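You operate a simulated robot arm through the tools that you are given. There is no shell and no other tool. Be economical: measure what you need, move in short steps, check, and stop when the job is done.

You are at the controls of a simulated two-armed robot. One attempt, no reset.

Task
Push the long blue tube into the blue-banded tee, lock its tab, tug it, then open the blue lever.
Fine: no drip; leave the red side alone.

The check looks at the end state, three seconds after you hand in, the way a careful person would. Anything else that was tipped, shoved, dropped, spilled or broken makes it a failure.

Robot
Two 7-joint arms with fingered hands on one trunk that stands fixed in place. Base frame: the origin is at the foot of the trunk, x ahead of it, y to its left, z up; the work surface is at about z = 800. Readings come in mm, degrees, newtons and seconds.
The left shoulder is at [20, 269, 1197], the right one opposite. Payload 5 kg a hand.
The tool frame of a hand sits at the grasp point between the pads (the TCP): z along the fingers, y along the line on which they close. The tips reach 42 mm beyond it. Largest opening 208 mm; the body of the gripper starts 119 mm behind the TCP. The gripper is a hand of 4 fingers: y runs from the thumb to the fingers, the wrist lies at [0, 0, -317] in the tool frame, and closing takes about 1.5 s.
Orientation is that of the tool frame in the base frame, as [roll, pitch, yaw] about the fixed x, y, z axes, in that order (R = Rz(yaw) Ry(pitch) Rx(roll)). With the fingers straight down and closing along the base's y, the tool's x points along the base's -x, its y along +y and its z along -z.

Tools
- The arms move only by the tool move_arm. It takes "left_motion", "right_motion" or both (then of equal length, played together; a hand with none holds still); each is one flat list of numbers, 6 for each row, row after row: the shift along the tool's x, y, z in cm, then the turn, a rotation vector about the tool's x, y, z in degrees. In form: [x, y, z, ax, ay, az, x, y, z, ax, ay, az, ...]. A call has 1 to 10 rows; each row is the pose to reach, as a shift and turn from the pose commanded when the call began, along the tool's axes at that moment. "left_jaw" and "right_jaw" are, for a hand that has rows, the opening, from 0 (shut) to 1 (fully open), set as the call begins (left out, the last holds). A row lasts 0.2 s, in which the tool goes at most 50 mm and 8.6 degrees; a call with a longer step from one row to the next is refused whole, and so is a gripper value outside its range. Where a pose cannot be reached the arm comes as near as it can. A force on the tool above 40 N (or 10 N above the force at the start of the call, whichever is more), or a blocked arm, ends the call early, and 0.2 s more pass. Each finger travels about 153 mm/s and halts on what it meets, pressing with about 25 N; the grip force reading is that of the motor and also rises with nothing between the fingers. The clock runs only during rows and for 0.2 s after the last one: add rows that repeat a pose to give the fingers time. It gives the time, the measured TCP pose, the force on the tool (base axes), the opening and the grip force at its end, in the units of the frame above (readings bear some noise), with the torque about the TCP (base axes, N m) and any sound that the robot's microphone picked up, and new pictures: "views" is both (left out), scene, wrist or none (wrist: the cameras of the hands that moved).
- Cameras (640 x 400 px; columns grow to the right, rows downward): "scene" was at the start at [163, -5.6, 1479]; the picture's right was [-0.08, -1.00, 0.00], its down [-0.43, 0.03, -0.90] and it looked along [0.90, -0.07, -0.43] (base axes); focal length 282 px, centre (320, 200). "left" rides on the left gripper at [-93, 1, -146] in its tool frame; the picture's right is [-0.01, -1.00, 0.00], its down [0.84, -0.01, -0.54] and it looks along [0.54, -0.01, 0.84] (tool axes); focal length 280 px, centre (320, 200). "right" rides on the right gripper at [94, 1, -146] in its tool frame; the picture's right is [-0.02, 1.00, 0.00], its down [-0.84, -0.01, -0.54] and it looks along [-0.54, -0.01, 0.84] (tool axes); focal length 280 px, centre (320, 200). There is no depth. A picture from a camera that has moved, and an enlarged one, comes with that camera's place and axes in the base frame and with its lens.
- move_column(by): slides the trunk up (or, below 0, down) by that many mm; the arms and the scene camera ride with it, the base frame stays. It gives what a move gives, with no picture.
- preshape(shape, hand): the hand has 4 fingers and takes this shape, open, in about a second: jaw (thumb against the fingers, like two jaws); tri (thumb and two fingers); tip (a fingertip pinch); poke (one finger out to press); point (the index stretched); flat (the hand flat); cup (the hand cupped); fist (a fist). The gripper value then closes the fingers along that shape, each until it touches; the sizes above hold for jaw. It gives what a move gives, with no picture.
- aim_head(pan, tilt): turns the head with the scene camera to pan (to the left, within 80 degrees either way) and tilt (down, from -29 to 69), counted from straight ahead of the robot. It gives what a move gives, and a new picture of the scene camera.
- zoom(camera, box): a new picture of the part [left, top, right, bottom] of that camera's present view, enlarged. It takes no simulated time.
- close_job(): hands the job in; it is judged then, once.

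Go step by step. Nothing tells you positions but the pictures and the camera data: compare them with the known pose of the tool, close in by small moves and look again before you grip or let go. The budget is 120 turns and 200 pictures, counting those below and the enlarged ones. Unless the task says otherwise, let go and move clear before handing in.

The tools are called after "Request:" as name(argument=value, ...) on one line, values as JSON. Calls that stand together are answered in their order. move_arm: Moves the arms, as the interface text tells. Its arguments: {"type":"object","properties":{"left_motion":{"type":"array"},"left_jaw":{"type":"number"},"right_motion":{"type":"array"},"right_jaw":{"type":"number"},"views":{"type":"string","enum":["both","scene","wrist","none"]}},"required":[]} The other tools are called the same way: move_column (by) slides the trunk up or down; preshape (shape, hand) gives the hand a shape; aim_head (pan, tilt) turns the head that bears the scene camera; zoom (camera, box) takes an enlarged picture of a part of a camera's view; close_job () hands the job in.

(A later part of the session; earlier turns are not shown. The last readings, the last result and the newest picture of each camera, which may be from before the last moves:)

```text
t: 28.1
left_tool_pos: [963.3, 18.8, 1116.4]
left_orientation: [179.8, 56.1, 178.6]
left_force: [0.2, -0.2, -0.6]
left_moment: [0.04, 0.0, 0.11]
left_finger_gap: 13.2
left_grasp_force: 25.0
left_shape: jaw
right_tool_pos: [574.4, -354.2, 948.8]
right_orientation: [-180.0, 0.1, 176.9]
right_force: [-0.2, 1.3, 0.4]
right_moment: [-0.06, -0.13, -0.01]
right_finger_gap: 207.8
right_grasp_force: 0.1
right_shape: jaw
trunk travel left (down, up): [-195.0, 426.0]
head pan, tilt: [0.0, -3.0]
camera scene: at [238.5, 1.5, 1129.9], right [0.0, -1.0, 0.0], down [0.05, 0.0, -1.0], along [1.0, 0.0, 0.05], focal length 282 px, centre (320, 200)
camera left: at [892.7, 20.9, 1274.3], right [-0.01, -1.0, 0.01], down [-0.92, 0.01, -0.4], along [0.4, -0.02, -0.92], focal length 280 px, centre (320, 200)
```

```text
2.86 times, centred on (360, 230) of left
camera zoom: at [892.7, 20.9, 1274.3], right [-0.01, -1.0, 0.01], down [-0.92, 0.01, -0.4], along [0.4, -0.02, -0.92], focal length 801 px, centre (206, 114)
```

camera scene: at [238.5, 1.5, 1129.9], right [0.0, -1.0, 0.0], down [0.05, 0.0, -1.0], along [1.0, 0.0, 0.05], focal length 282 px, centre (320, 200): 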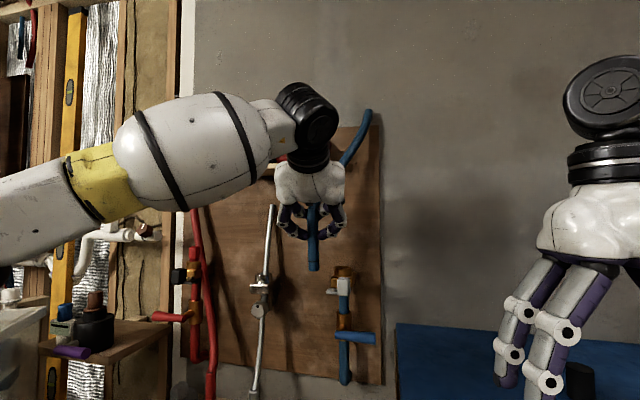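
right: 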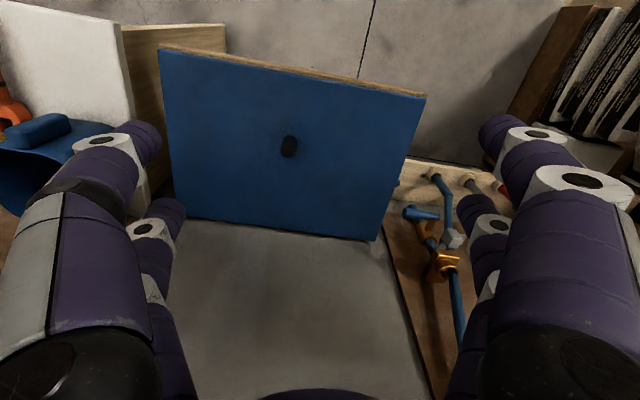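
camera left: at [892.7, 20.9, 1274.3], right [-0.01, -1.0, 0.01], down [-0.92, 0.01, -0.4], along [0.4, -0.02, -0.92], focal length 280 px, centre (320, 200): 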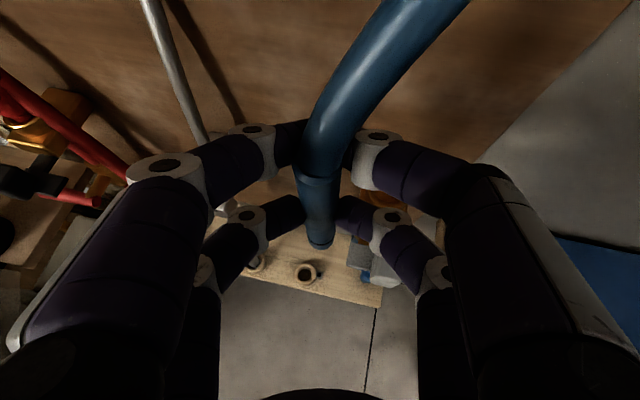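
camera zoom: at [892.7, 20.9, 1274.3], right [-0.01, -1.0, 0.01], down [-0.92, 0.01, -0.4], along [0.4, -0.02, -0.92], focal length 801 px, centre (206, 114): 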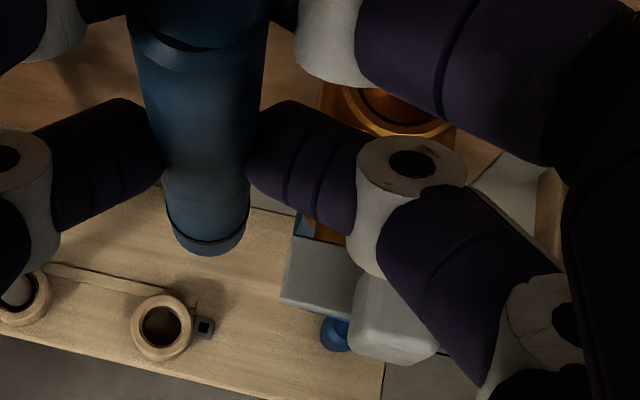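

The tee mouth comes out at (1028, -62, 978) from both cameras, and the tube end at about (969, 16, 987). I'll move the end to stand above the mouth.

Request:
move_arm(left_motion=[-2.3, 0, -1.3, 0, 0, 0, -2.6, -2, -0.9, 0, 0, 0, -2.9, -4, -0.5, 0, 0, 0, -3.2, -6, -0.1, 0, 0, 0, -3.5, -7.8, 0.3, 0, 0, 0, -4.6, -7.8, 2, 0, 0, 0, -5.5, -7.8, 3.4, 0, 0, 0])

Request:
zoom(camera="scene", box=[290, 190, 410, 310])

Request:
zoom(camera="left", box=[260, 160, 420, 300])

```text
t: 29.7
left_tool_pos: [1021.3, -57.6, 1139.8]
left_orientation: [180.0, 56.1, 178.8]
left_force: [0.5, 0.9, -0.6]
left_moment: [0.02, 0.01, -0.03]
left_finger_gap: 13.4
left_grasp_force: 25.0
left_shape: jaw
right_tool_pos: [575.9, -353.4, 946.8]
right_orientation: [-180.0, 0.0, 176.9]
right_force: [0.2, 0.8, -0.7]
right_moment: [0.02, -0.06, -0.01]
right_finger_gap: 207.9
right_grasp_force: 0.0
right_shape: jaw
trunk travel left (down, up): [-195.0, 426.0]
head pan, tilt: [0.0, -3.0]
camera scene: at [239.2, 1.5, 1129.4], right [0.0, -1.0, 0.0], down [0.05, 0.0, -1.0], along [1.0, 0.0, 0.05], focal length 282 px, centre (320, 200)
camera left: at [951.2, -54.9, 1298.2], right [-0.01, -1.0, 0.01], down [-0.92, 0.01, -0.4], along [0.4, -0.02, -0.92], focal length 280 px, centre (320, 200)
```

scene: 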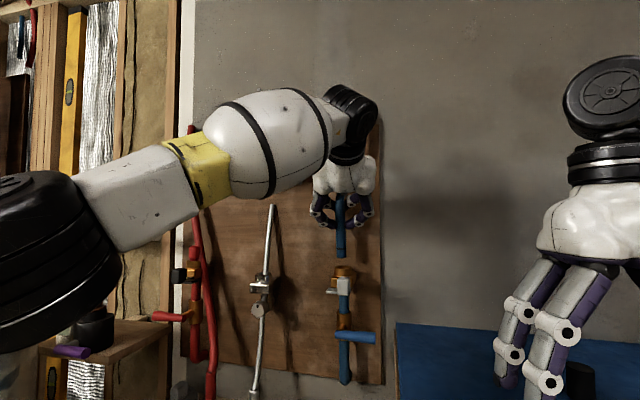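
left: 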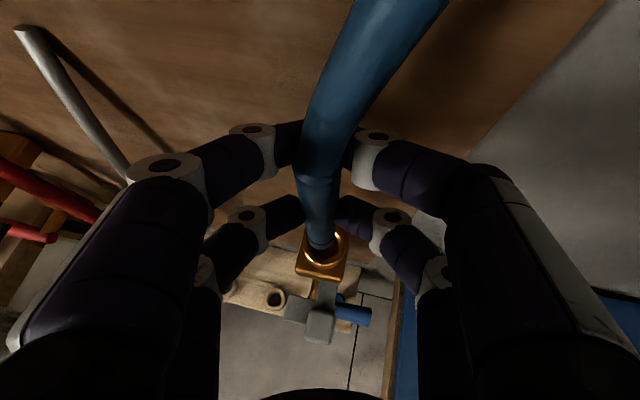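

```text
3.33 times, centred on (350, 250) of scene
camera zoom: at [239.2, 1.5, 1129.4], right [0.0, -1.0, 0.0], down [0.05, 0.0, -1.0], along [1.0, 0.0, 0.05], focal length 940 px, centre (220, 33)
```

zoom: 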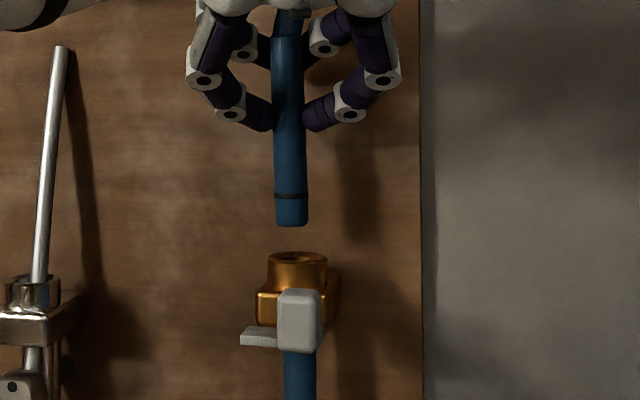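

```text
2.86 times, centred on (340, 230) of left
camera zoom: at [951.2, -54.9, 1298.2], right [-0.01, -1.0, 0.01], down [-0.92, 0.01, -0.4], along [0.4, -0.02, -0.92], focal length 801 px, centre (263, 114)
```

zoom: 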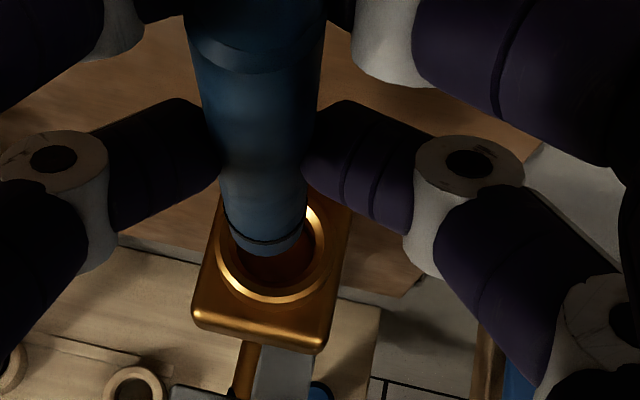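

The tube end stands about 30 mm above the mouth, roughly 4 mm too far to +y and 2 mm short in x. I'll correct that and come down to just above the rim.

Request:
move_arm(left_motion=[0.3, -0.2, 0.4, 0, 0, 0, 1.1, -0.4, 1.0, 0, 0, 0, 1.5, -0.4, 1.25, 0, 0, 0, 1.5, -0.4, 1.25, 0, 0, 0], views="none")

Request:
zoom(camera="scene", box=[300, 200, 400, 300])

Request:
zoom(camera="left", box=[260, 160, 420, 300])

```text
t: 30.7
left_tool_pos: [1023.6, -61.0, 1119.0]
left_orientation: [180.0, 56.1, 178.8]
left_force: [0.3, -0.1, -0.3]
left_moment: [0.0, 0.01, 0.02]
left_finger_gap: 13.1
left_grasp_force: 24.9
left_shape: jaw
right_tool_pos: [574.7, -353.4, 947.7]
right_orientation: [-180.0, 0.0, 176.9]
right_force: [-0.4, 0.4, 0.0]
right_moment: [0.01, -0.01, 0.04]
right_finger_gap: 208.1
right_grasp_force: 0.1
right_shape: jaw
trunk travel left (down, up): [-195.0, 426.0]
head pan, tilt: [0.0, -3.0]
```

```text
4.00 times, centred on (350, 250) of scene
camera zoom: at [239.2, 1.5, 1129.4], right [0.0, -1.0, 0.0], down [0.05, 0.0, -1.0], along [1.0, 0.0, 0.05], focal length 1128 px, centre (200, 0)
```

zoom: 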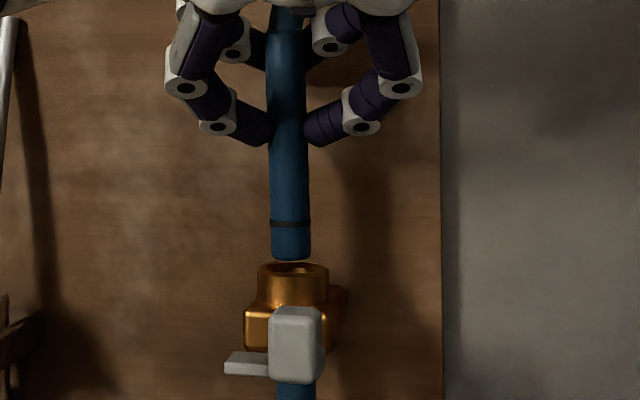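

```text
2.86 times, centred on (340, 230) of left
camera zoom: at [953.4, -58.3, 1278.4], right [-0.01, -1.0, 0.01], down [-0.92, 0.01, -0.4], along [0.4, -0.02, -0.92], focal length 801 px, centre (263, 114)
```

zoom: 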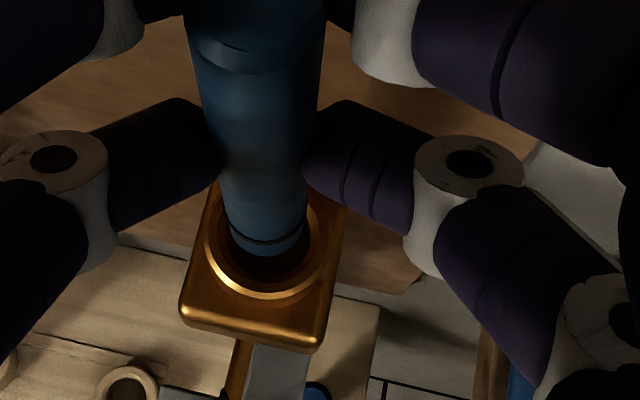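

Aligned to about 1 mm. I'll lower into the mouth in small steps and watch the force.

Request:
move_arm(left_motion=[0.42, -0.05, 0.28, 0, 0, 0, 0.83, -0.05, 0.56, 0, 0, 0, 1.25, -0.05, 0.84, 0, 0, 0, 1.67, -0.05, 1.11, 0, 0, 0], views="none")

Request:
zoom(camera="scene", box=[300, 200, 400, 300])

Request:
zoom(camera="left", box=[260, 160, 420, 300])

```text
t: 31.7
left_tool_pos: [1023.3, -63.2, 1098.8]
left_orientation: [-180.0, 56.1, 178.8]
left_force: [-0.8, 0.1, -0.8]
left_moment: [0.03, 0.03, 0.01]
left_finger_gap: 13.5
left_grasp_force: 25.2
left_shape: jaw
right_tool_pos: [576.4, -353.5, 946.1]
right_orientation: [-179.9, 0.0, 177.0]
right_force: [-0.6, 0.5, -1.2]
right_moment: [0.01, 0.04, -0.04]
right_finger_gap: 207.9
right_grasp_force: 0.0
right_shape: jaw
trunk travel left (down, up): [-195.0, 426.0]
head pan, tilt: [0.0, -3.0]
```

```text
4.00 times, centred on (350, 250) of scene
camera zoom: at [239.2, 1.5, 1129.4], right [0.0, -1.0, 0.0], down [0.05, 0.0, -1.0], along [1.0, 0.0, 0.05], focal length 1128 px, centre (200, 0)
```

zoom: 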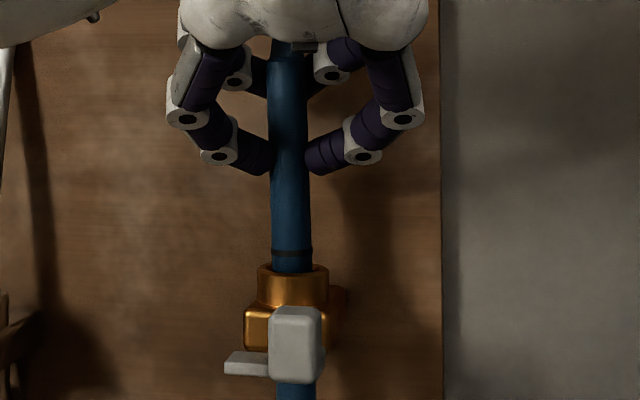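

```text
2.86 times, centred on (340, 230) of left
camera zoom: at [953.2, -59.3, 1258.5], right [-0.01, -1.0, 0.01], down [-0.92, 0.01, -0.4], along [0.4, -0.02, -0.92], focal length 801 px, centre (263, 114)
```

zoom: 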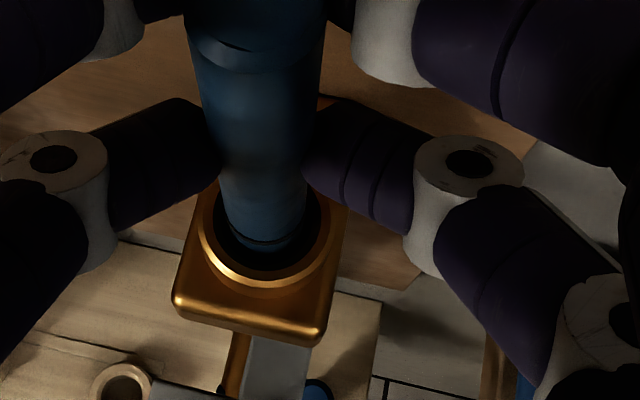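

The end is inside the mouth and centred, with the dark ring still just above the rim. Pushing on until it bottoms.

Request:
move_arm(left_motion=[0.42, 0, 0.28, 0, 0, 0, 0.83, 0, 0.56, 0, 0, 0, 1.25, 0, 0.84, 0, 0, 0, 1.67, 0, 1.11, 0, 0, 0], views="none")

Request:
zoom(camera="scene", box=[300, 200, 400, 300])

Request:
zoom(camera="left", box=[260, 160, 420, 300])

```text
t: 32.7
left_tool_pos: [1021.5, -62.4, 1083.2]
left_orientation: [-179.9, 56.3, 178.8]
left_force: [0.7, -1.7, 22.2]
left_moment: [0.03, -0.29, 0.01]
left_finger_gap: 14.1
left_grasp_force: 25.1
left_shape: jaw
right_tool_pos: [573.9, -353.9, 948.0]
right_orientation: [180.0, 0.1, 176.9]
right_force: [1.1, -0.5, 0.0]
right_moment: [0.05, 0.05, -0.01]
right_finger_gap: 207.8
right_grasp_force: 0.1
right_shape: jaw
trunk travel left (down, up): [-195.0, 426.0]
head pan, tilt: [0.0, -3.0]
```

```text
4.00 times, centred on (350, 250) of scene
camera zoom: at [237.9, 1.3, 1130.1], right [0.0, -1.0, 0.0], down [0.05, 0.0, -1.0], along [1.0, 0.0, 0.05], focal length 1128 px, centre (200, 0)
```

zoom: 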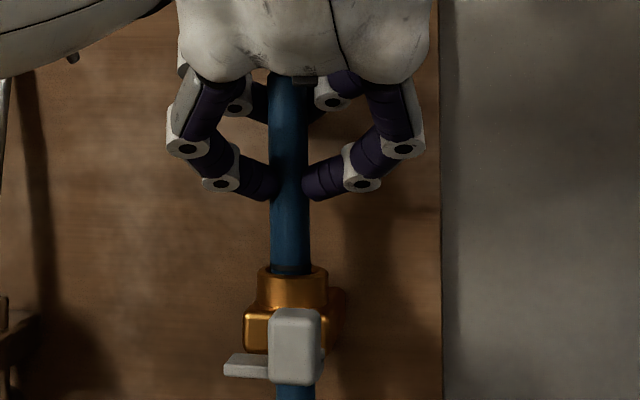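

```text
2.86 times, centred on (340, 230) of left
camera zoom: at [950.2, -59.6, 1241.3], right [-0.01, -1.0, 0.01], down [-0.92, 0.01, -0.4], along [0.4, -0.02, -0.92], focal length 801 px, centre (263, 114)
```

zoom: 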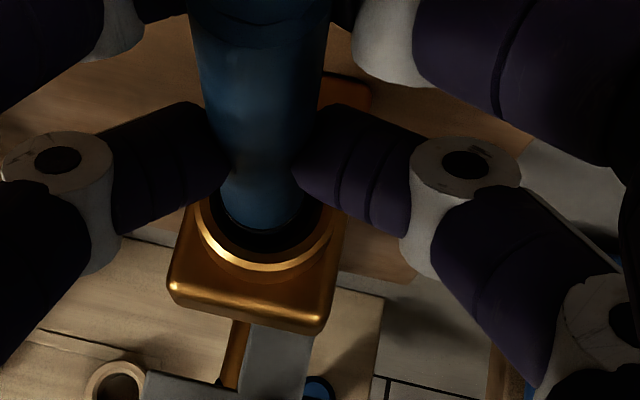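

22 N of resistance, and the ring is at the rim. I'll push a bit more to see whether it is seated.

Request:
move_arm(left_motion=[0.25, 0, 0.17, 0, 0, 0, 0.5, 0, 0.33, 0, 0, 0, 0.75, 0, 0.5, 0, 0, 0, 1.0, 0, 0.67, 0, 0, 0], views="none")

Request:
zoom(camera="scene", box=[325, 240, 365, 290])

Request:
zoom(camera="left", box=[290, 190, 370, 280])

```text
t: 33.9
left_tool_pos: [1019.8, -62.3, 1074.1]
left_orientation: [-179.8, 56.5, 178.9]
left_force: [-10.3, -2.1, 19.7]
left_moment: [0.08, 0.89, -0.07]
left_finger_gap: 13.7
left_grasp_force: 24.6
left_shape: jaw
right_tool_pos: [575.2, -353.2, 946.9]
right_orientation: [180.0, 0.2, 176.9]
right_force: [0.6, -0.5, -0.8]
right_moment: [0.01, 0.0, 0.02]
right_finger_gap: 207.6
right_grasp_force: 0.1
right_shape: jaw
trunk travel left (down, up): [-195.0, 426.0]
head pan, tilt: [0.0, -3.0]
stopped in row 4 (left hand): the force on the tool passed its limit at 42 N (the readings are from after the stop); the commanded pose is now the measured one
```

```text
8.00 times, centred on (345, 265) of scene
camera zoom: at [238.0, 1.5, 1129.2], right [0.0, -1.0, 0.0], down [0.05, 0.0, -1.0], along [1.0, 0.0, 0.05], focal length 2256 px, centre (120, -320)
```

zoom: 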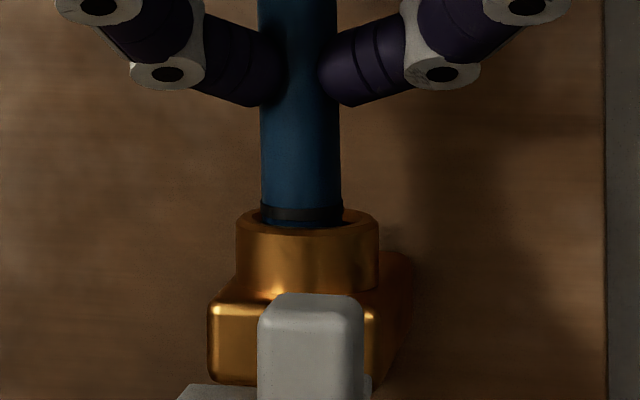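

```text
4.44 times, centred on (330, 235) of left
camera zoom: at [948.6, -59.0, 1231.7], right [-0.01, -1.0, 0.01], down [-0.91, 0.01, -0.41], along [0.41, -0.02, -0.91], focal length 1246 px, centre (276, 44)
```

zoom: 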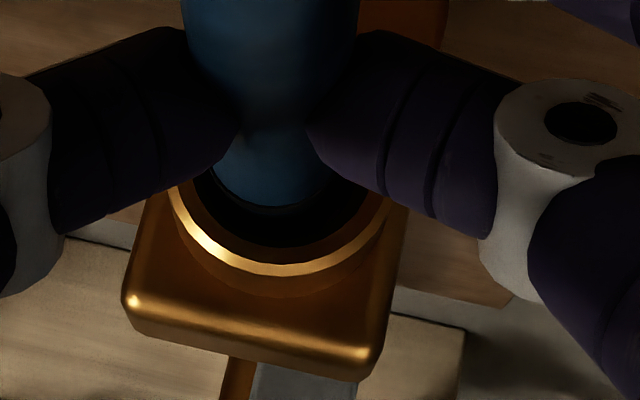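

The hand slipped a little on the tube while the ring stayed about 4 mm above the rim, with some sideways force. I'll relax and read the forces before pushing again.

Request:
move_arm(left_motion=[-0.2, 0, -0.15, 0, 0, 0, -0.2, 0, -0.15, 0, 0, 0], views="none")

Request:
zoom(camera="scene", box=[300, 180, 400, 300])

Request:
zoom(camera="left", box=[240, 0, 440, 300])

```text
t: 34.5
left_tool_pos: [1019.9, -63.1, 1073.7]
left_orientation: [-179.9, 56.4, 178.8]
left_force: [-9.4, -1.3, 16.8]
left_moment: [0.04, 0.91, -0.07]
left_finger_gap: 13.5
left_grasp_force: 25.4
left_shape: jaw
right_tool_pos: [573.1, -353.6, 947.9]
right_orientation: [-180.0, 0.1, 177.0]
right_force: [-0.9, 0.4, -0.1]
right_moment: [0.01, -0.01, 0.0]
right_finger_gap: 208.0
right_grasp_force: 0.0
right_shape: jaw
trunk travel left (down, up): [-195.0, 426.0]
head pan, tilt: [0.0, -3.0]
```

```text
3.33 times, centred on (350, 240) of scene
camera zoom: at [237.8, 1.4, 1129.8], right [0.0, -1.0, 0.0], down [0.05, 0.0, -1.0], along [1.0, 0.0, 0.05], focal length 940 px, centre (220, 67)
```

zoom: 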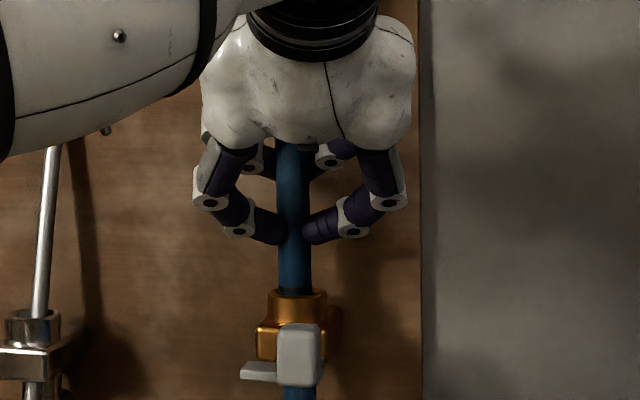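

```text
1.33 times, centred on (340, 150) of left
camera zoom: at [949.2, -59.2, 1232.0], right [-0.01, -1.0, 0.01], down [-0.92, 0.01, -0.4], along [0.4, -0.02, -0.91], focal length 374 px, centre (293, 267)
```

zoom: 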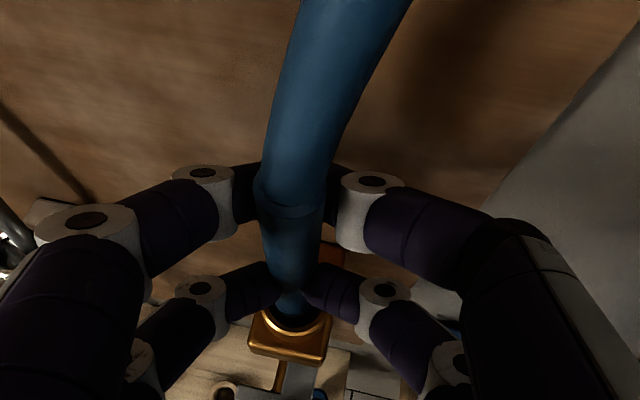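

The side force and torque say the tube end is pressing the far wall, tilted about 3° bottom-forward. I'll pitch the hand 3° down, ease forward 3 mm, then push again.

Request:
move_arm(left_motion=[-0.1, 0, 0.12, 0, 1.5, 0, -0.17, 0, 0.25, 0, 3, 0, 0.04, 0, 0.4, 0, 3, 0, 0.25, 0, 0.53, 0, 3, 0, 0.45, 0, 0.67, 0, 3, 0], views="none")

Request:
zoom(camera="scene", box=[325, 240, 365, 290])

```text
t: 35.6
left_tool_pos: [1022.0, -60.9, 1069.5]
left_orientation: [-180.0, 53.6, 178.8]
left_force: [-5.8, -5.2, 38.9]
left_moment: [-0.15, 0.05, -0.15]
left_finger_gap: 13.9
left_grasp_force: 25.8
left_shape: jaw
right_tool_pos: [573.1, -353.3, 949.8]
right_orientation: [-180.0, 0.3, 177.0]
right_force: [-0.3, -0.6, 0.2]
right_moment: [-0.01, -0.01, 0.03]
right_finger_gap: 207.7
right_grasp_force: 0.1
right_shape: jaw
trunk travel left (down, up): [-195.0, 426.0]
head pan, tilt: [0.0, -3.0]
```

```text
8.00 times, centred on (345, 265) of scene
camera zoom: at [236.5, 1.3, 1130.4], right [0.0, -1.0, 0.0], down [0.05, 0.0, -1.0], along [1.0, 0.0, 0.05], focal length 2256 px, centre (120, -320)
```

zoom: 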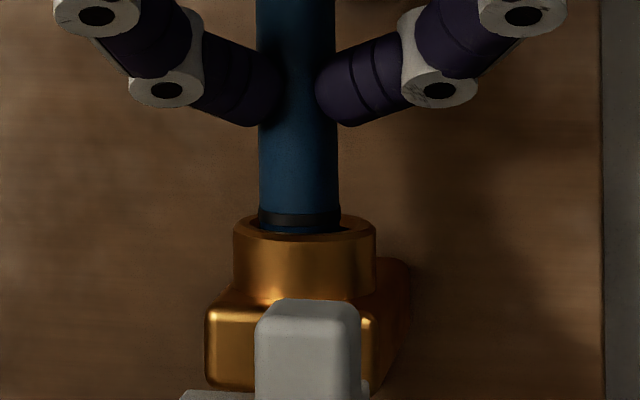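

Ring unchanged at 39 N, and the tube sits about 2 mm to +y of the mouth centre with matching side forces. I'll lift slightly, shift -y 2 mm and -x 1 mm, and push again.

Request:
move_arm(left_motion=[-0.4, 0, -0.3, 0, 0, 0, -0.74, -0.2, -0.68, 0, 0, 0, -0.5, -0.2, -0.5, 0, 0, 0, -0.2, -0.2, -0.3, 0, 0, 0, 0.0, -0.2, -0.15, 0, 0, 0], views="none")

Request:
zoom(camera="scene", box=[325, 240, 365, 290])

Request:
zoom(camera="left", box=[290, 190, 370, 280])

```text
t: 36.9
left_tool_pos: [1022.3, -62.8, 1068.9]
left_orientation: [-179.8, 53.5, 178.9]
left_force: [-5.9, -0.7, 23.1]
left_moment: [0.27, 0.51, -0.04]
left_finger_gap: 13.7
left_grasp_force: 25.3
left_shape: jaw
right_tool_pos: [573.5, -353.6, 949.4]
right_orientation: [180.0, 0.1, 176.9]
right_force: [-0.1, 0.6, 0.0]
right_moment: [-0.02, -0.03, 0.01]
right_finger_gap: 207.9
right_grasp_force: 0.0
right_shape: jaw
trunk travel left (down, up): [-195.0, 426.0]
head pan, tilt: [0.0, -3.0]
```

```text
8.00 times, centred on (345, 265) of scene
camera zoom: at [237.4, 1.5, 1130.2], right [0.0, -1.0, 0.0], down [0.05, 0.0, -1.0], along [1.0, 0.0, 0.05], focal length 2256 px, centre (120, -320)
```

zoom: 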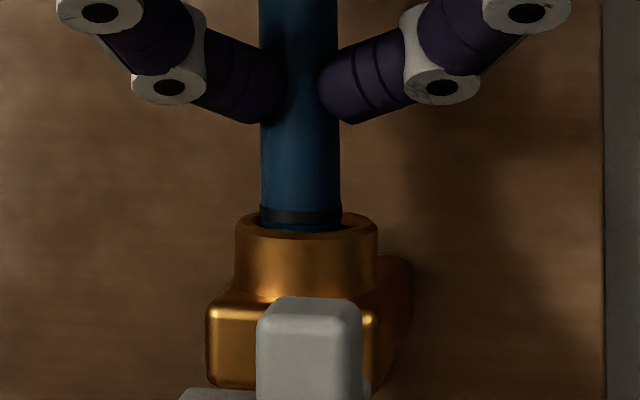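

```text
4.44 times, centred on (330, 235) of left
camera zoom: at [958.9, -60.0, 1230.9], right [-0.01, -1.0, 0.01], down [-0.93, 0.01, -0.36], along [0.36, -0.02, -0.93], focal length 1246 px, centre (276, 44)
```

zoom: 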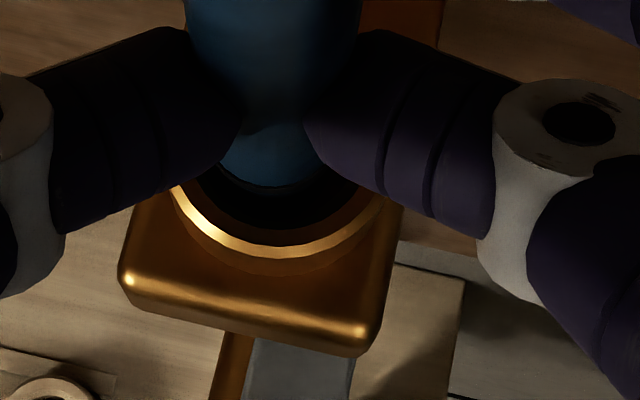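

The tube still sits about 2 mm to +y of the bore centre and isn't moving with small shifts. I'll lift it free about 15 mm and re-centre before the next push.

Request:
move_arm(left_motion=[-0.4, 0, -0.3, 0, 0, 0, -0.8, 0, -0.6, 0, 0, 0, -1.2, 0, -0.9, 0, 0, 0, -1.6, 0, -1.2, 0, 0, 0, -1.6, 0, -1.2, 0, 0, 0], views="none")

Request:
zoom(camera="scene", box=[325, 240, 365, 290])

Request:
zoom(camera="left", box=[290, 190, 370, 280])

```text
t: 38.0
left_tool_pos: [1022.0, -63.1, 1085.4]
left_orientation: [-179.9, 53.3, 179.0]
left_force: [-12.5, 1.8, -3.4]
left_moment: [0.32, 1.43, -0.05]
left_finger_gap: 13.7
left_grasp_force: 24.4
left_shape: jaw
right_tool_pos: [574.9, -353.2, 947.9]
right_orientation: [-180.0, 0.1, 176.9]
right_force: [1.3, -0.2, 0.3]
right_moment: [-0.01, -0.03, -0.01]
right_finger_gap: 207.7
right_grasp_force: 0.0
right_shape: jaw
trunk travel left (down, up): [-195.0, 426.0]
head pan, tilt: [0.0, -3.0]
```

```text
8.00 times, centred on (345, 265) of scene
camera zoom: at [238.8, 1.6, 1129.5], right [0.0, -1.0, 0.0], down [0.05, 0.0, -1.0], along [1.0, 0.0, 0.05], focal length 2256 px, centre (120, -320)
```

zoom: 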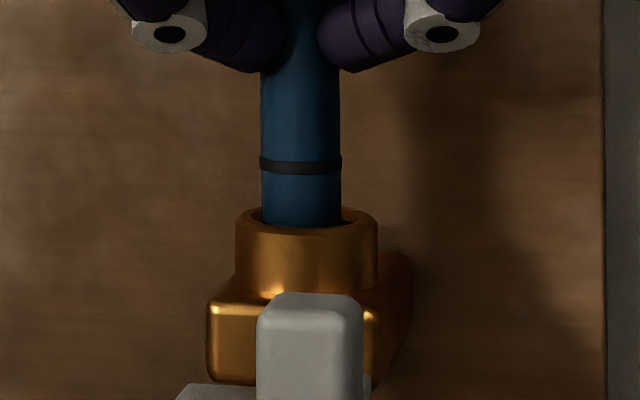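

```text
4.44 times, centred on (330, 235) of left
camera zoom: at [960.9, -60.4, 1247.3], right [-0.01, -1.0, 0.01], down [-0.94, 0.01, -0.35], along [0.35, -0.02, -0.94], focal length 1246 px, centre (276, 44)
```

zoom: 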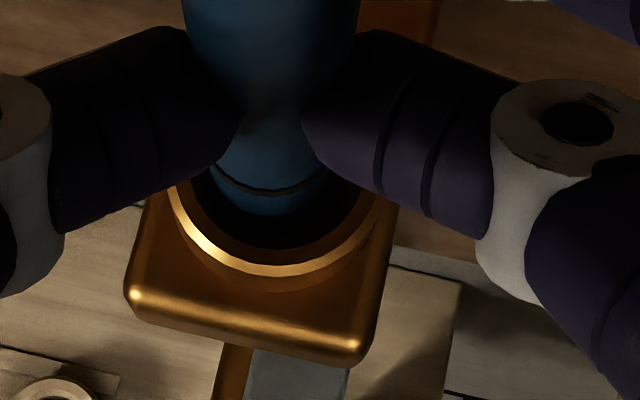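

Now lifted with 5 mm still inserted, there's a steady -x force, so the end is too far +x and +y. Shifting -x 3 mm and -y 2.5 mm.

Request:
move_arm(left_motion=[0.09, -0.13, -0.12, 0, 0, 0, 0.18, -0.25, -0.24, 0, 0, 0, 0.18, -0.25, -0.24, 0, 0, 0], views="none")

Request:
zoom(camera="scene", box=[325, 240, 365, 290])

Request:
zoom(camera="left", box=[290, 190, 370, 280])

```text
t: 38.9
left_tool_pos: [1021.0, -65.0, 1085.4]
left_orientation: [-180.0, 53.3, 178.9]
left_force: [-4.4, 2.5, -0.7]
left_moment: [0.36, 0.62, 0.06]
left_finger_gap: 12.9
left_grasp_force: 25.0
left_shape: jaw
right_tool_pos: [574.6, -352.7, 947.5]
right_orientation: [-179.9, 0.0, 177.0]
right_force: [0.0, -0.3, 0.2]
right_moment: [0.0, 0.01, 0.01]
right_finger_gap: 208.1
right_grasp_force: 0.1
right_shape: jaw
trunk travel left (down, up): [-195.0, 426.0]
head pan, tilt: [0.0, -3.0]
```

```text
8.00 times, centred on (345, 265) of scene
camera zoom: at [238.9, 1.7, 1129.5], right [0.0, -1.0, 0.0], down [0.05, 0.0, -1.0], along [1.0, 0.0, 0.05], focal length 2256 px, centre (120, -320)
```

zoom: 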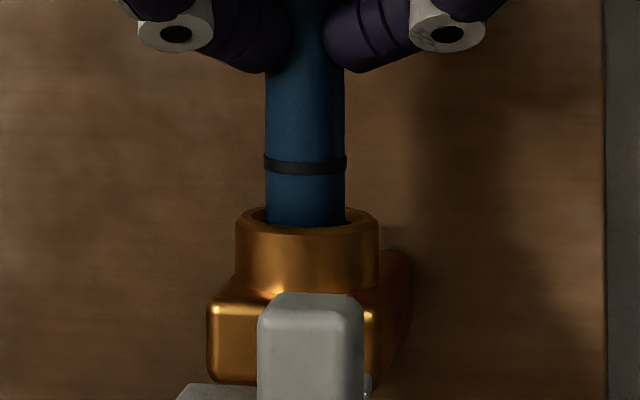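

```text
4.44 times, centred on (330, 235) of left
camera zoom: at [958.2, -62.3, 1247.5], right [-0.01, -1.0, 0.01], down [-0.94, 0.01, -0.35], along [0.35, -0.02, -0.94], focal length 1246 px, centre (276, 44)
```

zoom: 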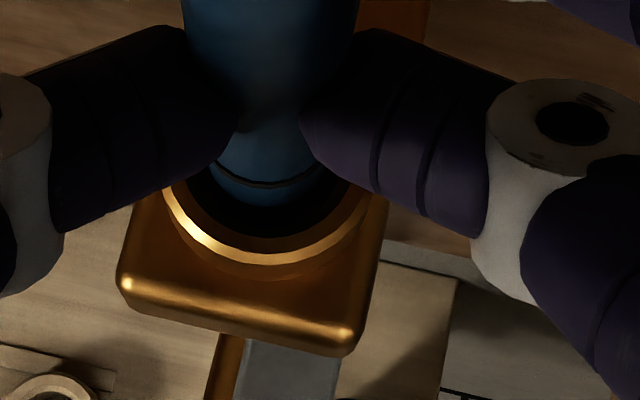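

Centred in y now, and the side force has dropped. A further 1.5 mm to -x, then push down.

Request:
move_arm(left_motion=[0.09, 0.05, -0.12, 0, 0, 0, 0.5, 0.05, 0.17, 0, 0, 0, 0.9, 0.05, 0.47, 0, 0, 0, 1.3, 0.05, 0.76, 0, 0, 0, 1.7, 0.05, 1.06, 0, 0, 0, 2.1, 0.05, 1.36, 0, 0, 0], views="none")

Request:
zoom(camera="scene", box=[325, 240, 365, 290])

Request:
zoom(camera="left", box=[290, 190, 370, 280])

```text
t: 40.2
left_tool_pos: [1016.8, -65.3, 1067.6]
left_orientation: [-179.9, 53.8, 179.0]
left_force: [-3.4, 0.7, 29.3]
left_moment: [0.14, 0.24, -0.05]
left_finger_gap: 12.9
left_grasp_force: 25.2
left_shape: jaw
right_tool_pos: [573.3, -352.5, 949.7]
right_orientation: [-179.9, 0.2, 176.9]
right_force: [-0.9, -0.3, 0.3]
right_moment: [0.04, 0.0, -0.04]
right_finger_gap: 208.0
right_grasp_force: 0.1
right_shape: jaw
trunk travel left (down, up): [-195.0, 426.0]
head pan, tilt: [0.0, -3.0]
```

```text
8.00 times, centred on (345, 265) of scene
camera zoom: at [237.1, 1.6, 1130.6], right [0.0, -1.0, 0.0], down [0.05, 0.0, -1.0], along [1.0, 0.0, 0.05], focal length 2256 px, centre (120, -320)
```

zoom: 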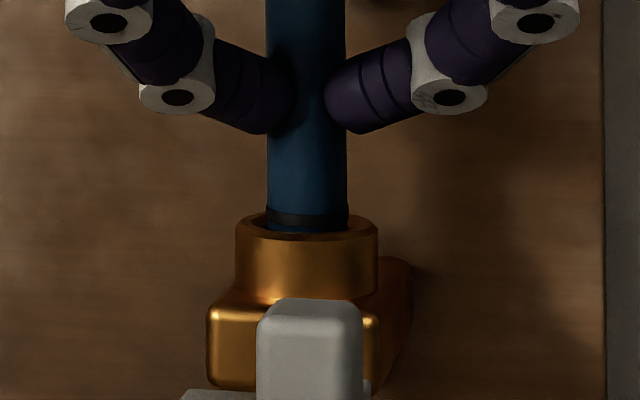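

```text
4.44 times, centred on (330, 235) of left
camera zoom: at [953.3, -62.4, 1228.8], right [-0.01, -1.0, 0.01], down [-0.93, 0.01, -0.36], along [0.36, -0.02, -0.93], focal length 1246 px, centre (276, 44)
```

zoom: 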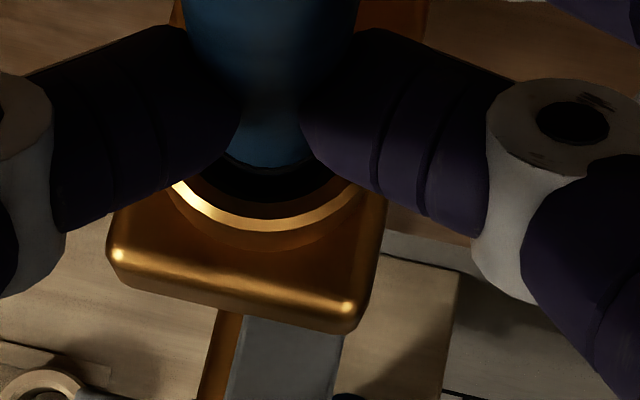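

Same stop at the ring, now with little side force. I'll press harder once to see whether it's the true seat or a stiff seal.

Request:
move_arm(left_motion=[0.25, 0, 0.18, 0, 0, 0, 0.5, 0, 0.36, 0, 0, 0, 0.75, 0, 0.54, 0, 0, 0, 1, 0, 0.72, 0, 0, 0], views="none")

Request:
zoom(camera="scene", box=[325, 240, 365, 290])

```text
t: 40.9
left_tool_pos: [1015.9, -64.8, 1061.7]
left_orientation: [-179.8, 53.8, 178.9]
left_force: [-12.5, 2.6, 18.4]
left_moment: [0.23, 1.11, 0.05]
left_finger_gap: 13.4
left_grasp_force: 25.0
left_shape: jaw
right_tool_pos: [575.0, -352.7, 946.4]
right_orientation: [-180.0, 0.1, 176.9]
right_force: [0.1, 0.1, -1.2]
right_moment: [0.08, 0.0, 0.01]
right_finger_gap: 208.0
right_grasp_force: 0.0
right_shape: jaw
trunk travel left (down, up): [-195.0, 426.0]
head pan, tilt: [0.0, -3.0]
stopped in row 3 (left hand): the force on the tool passed its limit at 42 N (the readings are from after the stop); the commanded pose is now the measured one
```

```text
8.00 times, centred on (345, 265) of scene
camera zoom: at [237.9, 1.6, 1129.2], right [0.0, -1.0, 0.0], down [0.05, 0.0, -1.0], along [1.0, 0.0, 0.05], focal length 2256 px, centre (120, -320)
```

zoom: 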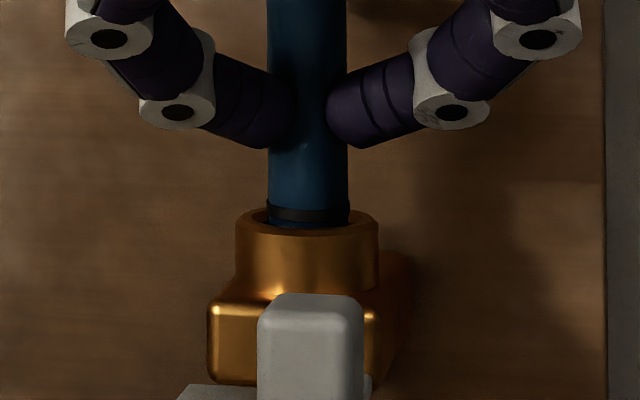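

The tube is firm at its stop, held by more than 42 N of push. Before handling the tab, I'll compare the three fittings' latches to learn what locked looks like.

Request:
zoom(camera="scene", box=[160, 240, 280, 350])

Request:
zoom(camera="scene", box=[310, 255, 390, 390])

Request:
zoom(camera="left", box=[270, 220, 400, 340])

```text
3.64 times, centred on (220, 295) of scene
camera zoom: at [237.9, 1.6, 1129.2], right [0.0, -1.0, 0.0], down [0.05, 0.0, -1.0], along [1.0, 0.0, 0.05], focal length 1025 px, centre (684, -146)
```

zoom: 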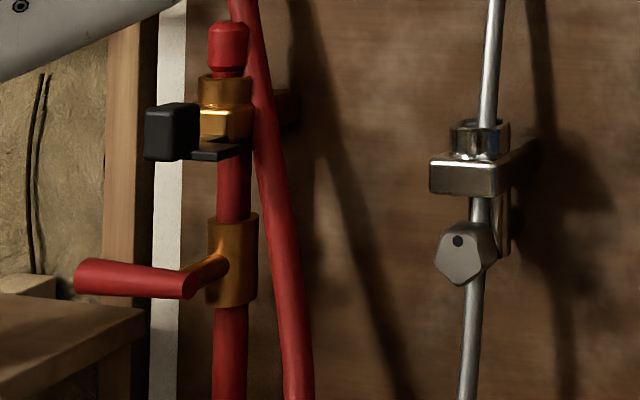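

```text
2.96 times, centred on (350, 322) of scene
camera zoom: at [237.9, 1.6, 1129.2], right [0.0, -1.0, 0.0], down [0.05, 0.0, -1.0], along [1.0, 0.0, 0.05], focal length 836 px, centre (231, -163)
```

zoom: 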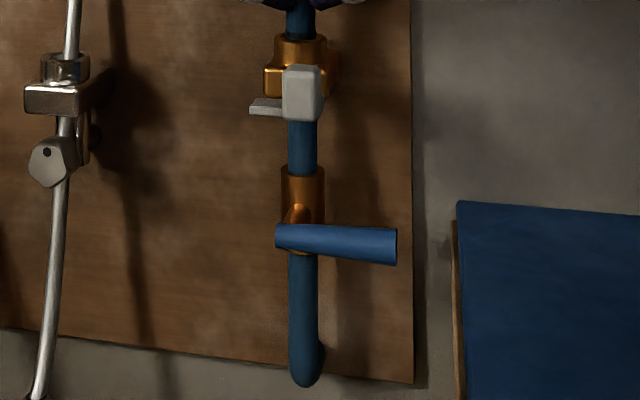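

```text
3.33 times, centred on (335, 280) of left
camera zoom: at [952.6, -62.5, 1222.2], right [-0.01, -1.0, 0.01], down [-0.93, 0.01, -0.36], along [0.36, -0.02, -0.93], focal length 935 px, centre (270, -67)
```

zoom: 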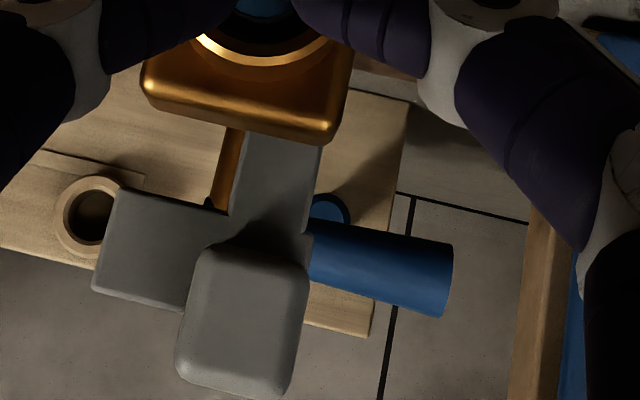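

The red tee is plugged and its black tab is swung out sideways. The blue tab is the mirror image but still points at me, so it should swing about the tee axis toward -y. I'll ready the right hand with one finger out.

Request:
preshape(hand="right", shape="poke")

Request:
zoom(camera="right", box=[0, 0, 640, 400])

Request:
aim_head(pan=-20, tilt=15)

```text
t: 41.8
left_tool_pos: [1016.6, -66.5, 1060.9]
left_orientation: [-179.8, 53.7, 178.9]
left_force: [-11.7, 1.3, 27.2]
left_moment: [0.13, 0.88, -0.02]
left_finger_gap: 13.0
left_grasp_force: 24.7
left_shape: jaw
right_tool_pos: [573.6, -353.1, 949.0]
right_orientation: [180.0, 0.1, 176.9]
right_force: [-0.2, 0.7, 0.2]
right_moment: [-0.04, 0.03, 0.0]
right_finger_gap: 0.2
right_grasp_force: 0.2
right_shape: poke
trunk travel left (down, up): [-195.0, 426.0]
head pan, tilt: [0.0, -3.0]
```

```text
1.00 times, centred on (320, 200) of right (not enlarged: the box is as wide or as high as the picture)
camera zoom: at [480.7, -348.1, 1093.6], right [0.07, 1.0, 0.0], down [0.84, -0.06, 0.54], along [0.54, -0.04, -0.84], focal length 280 px, centre (320, 200)
```

zoom: 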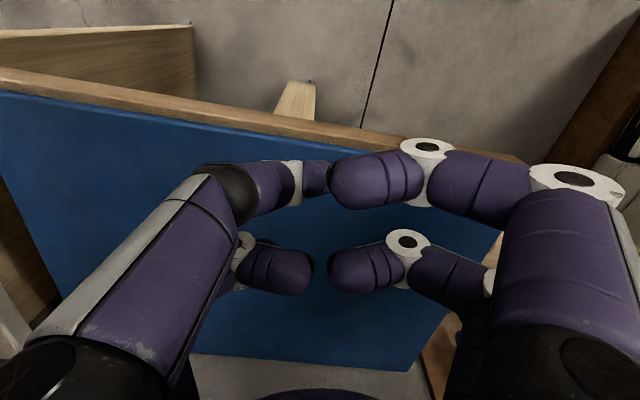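

```text
t: 42.7
left_tool_pos: [1015.9, -64.4, 1062.0]
left_orientation: [-179.9, 53.7, 178.9]
left_force: [-8.5, 0.8, 33.6]
left_moment: [0.11, 0.62, 0.0]
left_finger_gap: 13.1
left_grasp_force: 25.6
left_shape: jaw
right_tool_pos: [574.1, -353.6, 949.0]
right_orientation: [179.9, 0.2, 176.9]
right_force: [-0.4, -0.3, 0.6]
right_moment: [-0.02, -0.01, 0.01]
right_finger_gap: 0.0
right_grasp_force: 0.1
right_shape: poke
trunk travel left (down, up): [-195.0, 426.0]
head pan, tilt: [-20.0, 15.0]
camera scene: at [236.1, -30.2, 1101.4], right [-0.34, -0.94, 0.0], down [-0.24, 0.09, -0.97], along [0.91, -0.33, -0.26], focal length 282 px, centre (320, 200)
```

scene: 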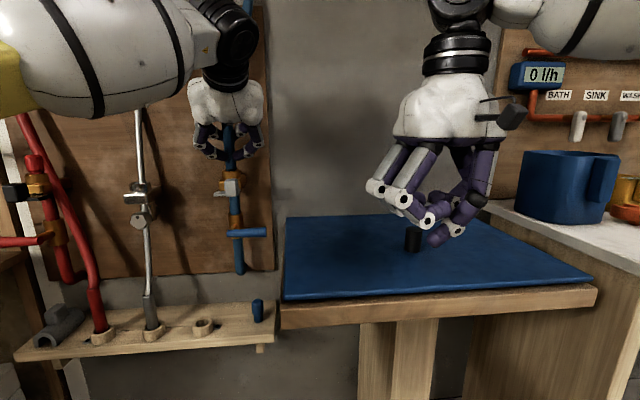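

The poke shape is less clear than I need. I'll try the pointing shape.

Request:
preshape(hand="right", shape="point")

Request:
zoom(camera="right", box=[0, 0, 640, 400])

Request:
zoom(camera="scene", box=[340, 60, 540, 260])

```text
t: 43.6
left_tool_pos: [1015.5, -65.0, 1060.3]
left_orientation: [-179.9, 53.6, 178.9]
left_force: [-8.1, 0.0, 33.0]
left_moment: [0.09, 0.5, 0.0]
left_finger_gap: 13.3
left_grasp_force: 24.7
left_shape: jaw
right_tool_pos: [573.3, -352.8, 949.3]
right_orientation: [180.0, 0.1, 176.8]
right_force: [-0.1, -0.2, 0.2]
right_moment: [-0.04, -0.01, 0.02]
right_finger_gap: 202.0
right_grasp_force: 0.0
right_shape: point
trunk travel left (down, up): [-195.0, 426.0]
head pan, tilt: [-20.0, 15.0]
```

```text
1.00 times, centred on (320, 200) of right (not enlarged: the box is as wide or as high as the picture)
camera zoom: at [480.7, -348.0, 1093.5], right [0.07, 1.0, 0.0], down [0.84, -0.06, 0.54], along [0.54, -0.04, -0.84], focal length 280 px, centre (320, 200)
```

zoom: 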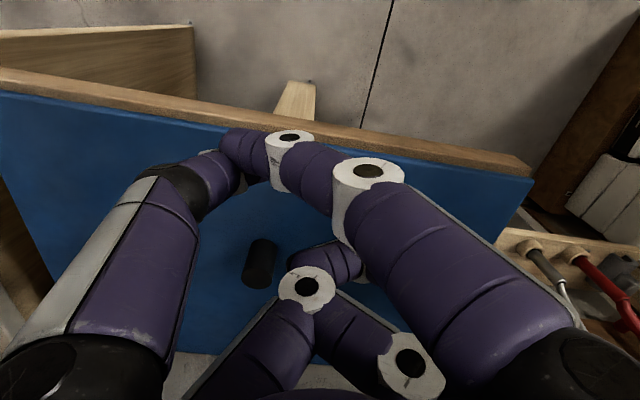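

```text
2.00 times, centred on (440, 160) of scene
camera zoom: at [236.2, -30.3, 1101.3], right [-0.34, -0.94, 0.0], down [-0.24, 0.09, -0.97], along [0.91, -0.33, -0.26], focal length 564 px, centre (80, 280)
```

zoom: 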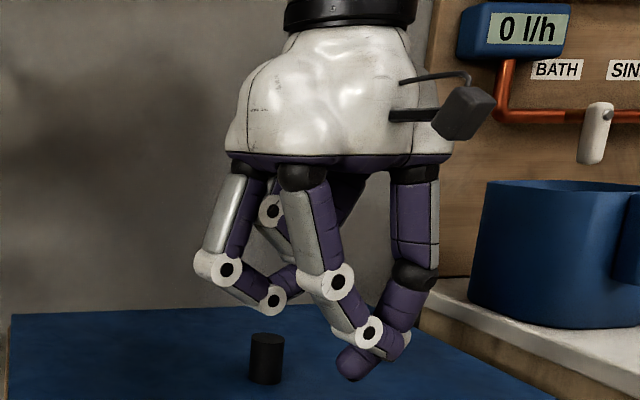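

The pointing shape isn't clean either, so I'll use the ordinary jaw shape. I'll turn the right hand to point forward at about z 985, still well short of the board.

Request:
preshape(hand="right", shape="jaw")

Request:
move_arm(right_motion=[-2, 0.6, -0.4, 0, -8.5, 0, -4, 1.2, -0.8, 0, -17, 0, -6, 1.8, -1.2, 0, -25.5, 0, -8, 2.4, -1.6, 0, -34, 0, -10, 3, -2, 0, -42.5, 0, -12, 3.6, -2.4, 0, -51, 0, -14, 4.2, -2.8, 0, -59.5, 0, -16, 4.8, -3.2, 0, -68, 0, -18, 5.4, -3.6, 0, -76.5, 0, -20, 6, -3.6, 0, -85, 0])

```text
t: 44.5
left_tool_pos: [1015.8, -65.4, 1059.5]
left_orientation: [179.9, 53.5, 178.9]
left_force: [-8.3, 1.7, 31.7]
left_moment: [0.14, 0.65, 0.01]
left_finger_gap: 13.2
left_grasp_force: 24.7
left_shape: jaw
right_tool_pos: [573.3, -352.7, 949.2]
right_orientation: [-180.0, 0.1, 176.9]
right_force: [-0.4, 0.1, -0.3]
right_moment: [0.0, 0.02, -0.02]
right_finger_gap: 207.9
right_grasp_force: 0.1
right_shape: jaw
trunk travel left (down, up): [-195.0, 426.0]
head pan, tilt: [-20.0, 15.0]
```

```text
t: 46.7
left_tool_pos: [1017.0, -64.2, 1059.0]
left_orientation: [-179.9, 53.6, 178.9]
left_force: [-5.2, 0.6, 26.5]
left_moment: [0.12, 0.29, 0.06]
left_finger_gap: 13.0
left_grasp_force: 25.5
left_shape: jaw
right_tool_pos: [778.2, -303.8, 986.4]
right_orientation: [179.1, 85.2, 176.0]
right_force: [-1.8, 0.3, 1.2]
right_moment: [0.0, 0.21, 0.0]
right_finger_gap: 207.8
right_grasp_force: 0.1
right_shape: jaw
trunk travel left (down, up): [-195.0, 426.0]
head pan, tilt: [-20.0, 15.0]
camera scene: at [235.8, -30.3, 1101.2], right [-0.34, -0.94, 0.0], down [-0.24, 0.09, -0.97], along [0.91, -0.33, -0.26], focal length 282 px, centre (320, 200)
camera right: at [624.5, -295.3, 903.4], right [0.05, 1.0, 0.02], down [-0.47, 0.01, 0.88], along [0.88, -0.06, 0.47], focal length 280 px, centre (320, 200)
```

scene: 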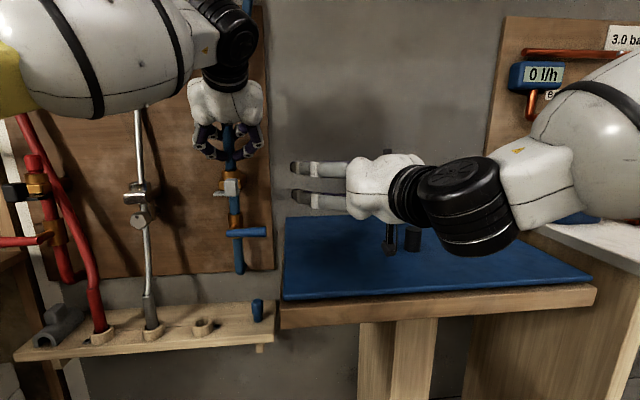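
right: 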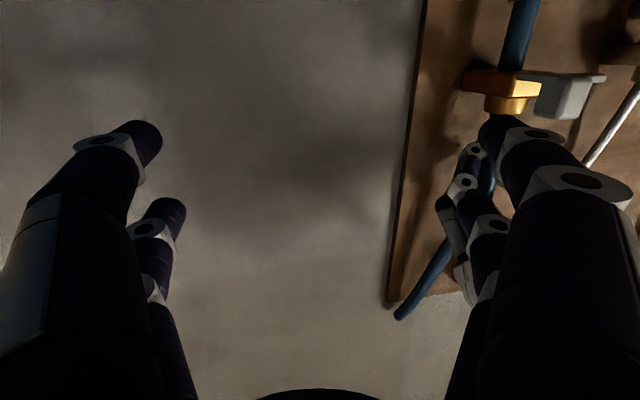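

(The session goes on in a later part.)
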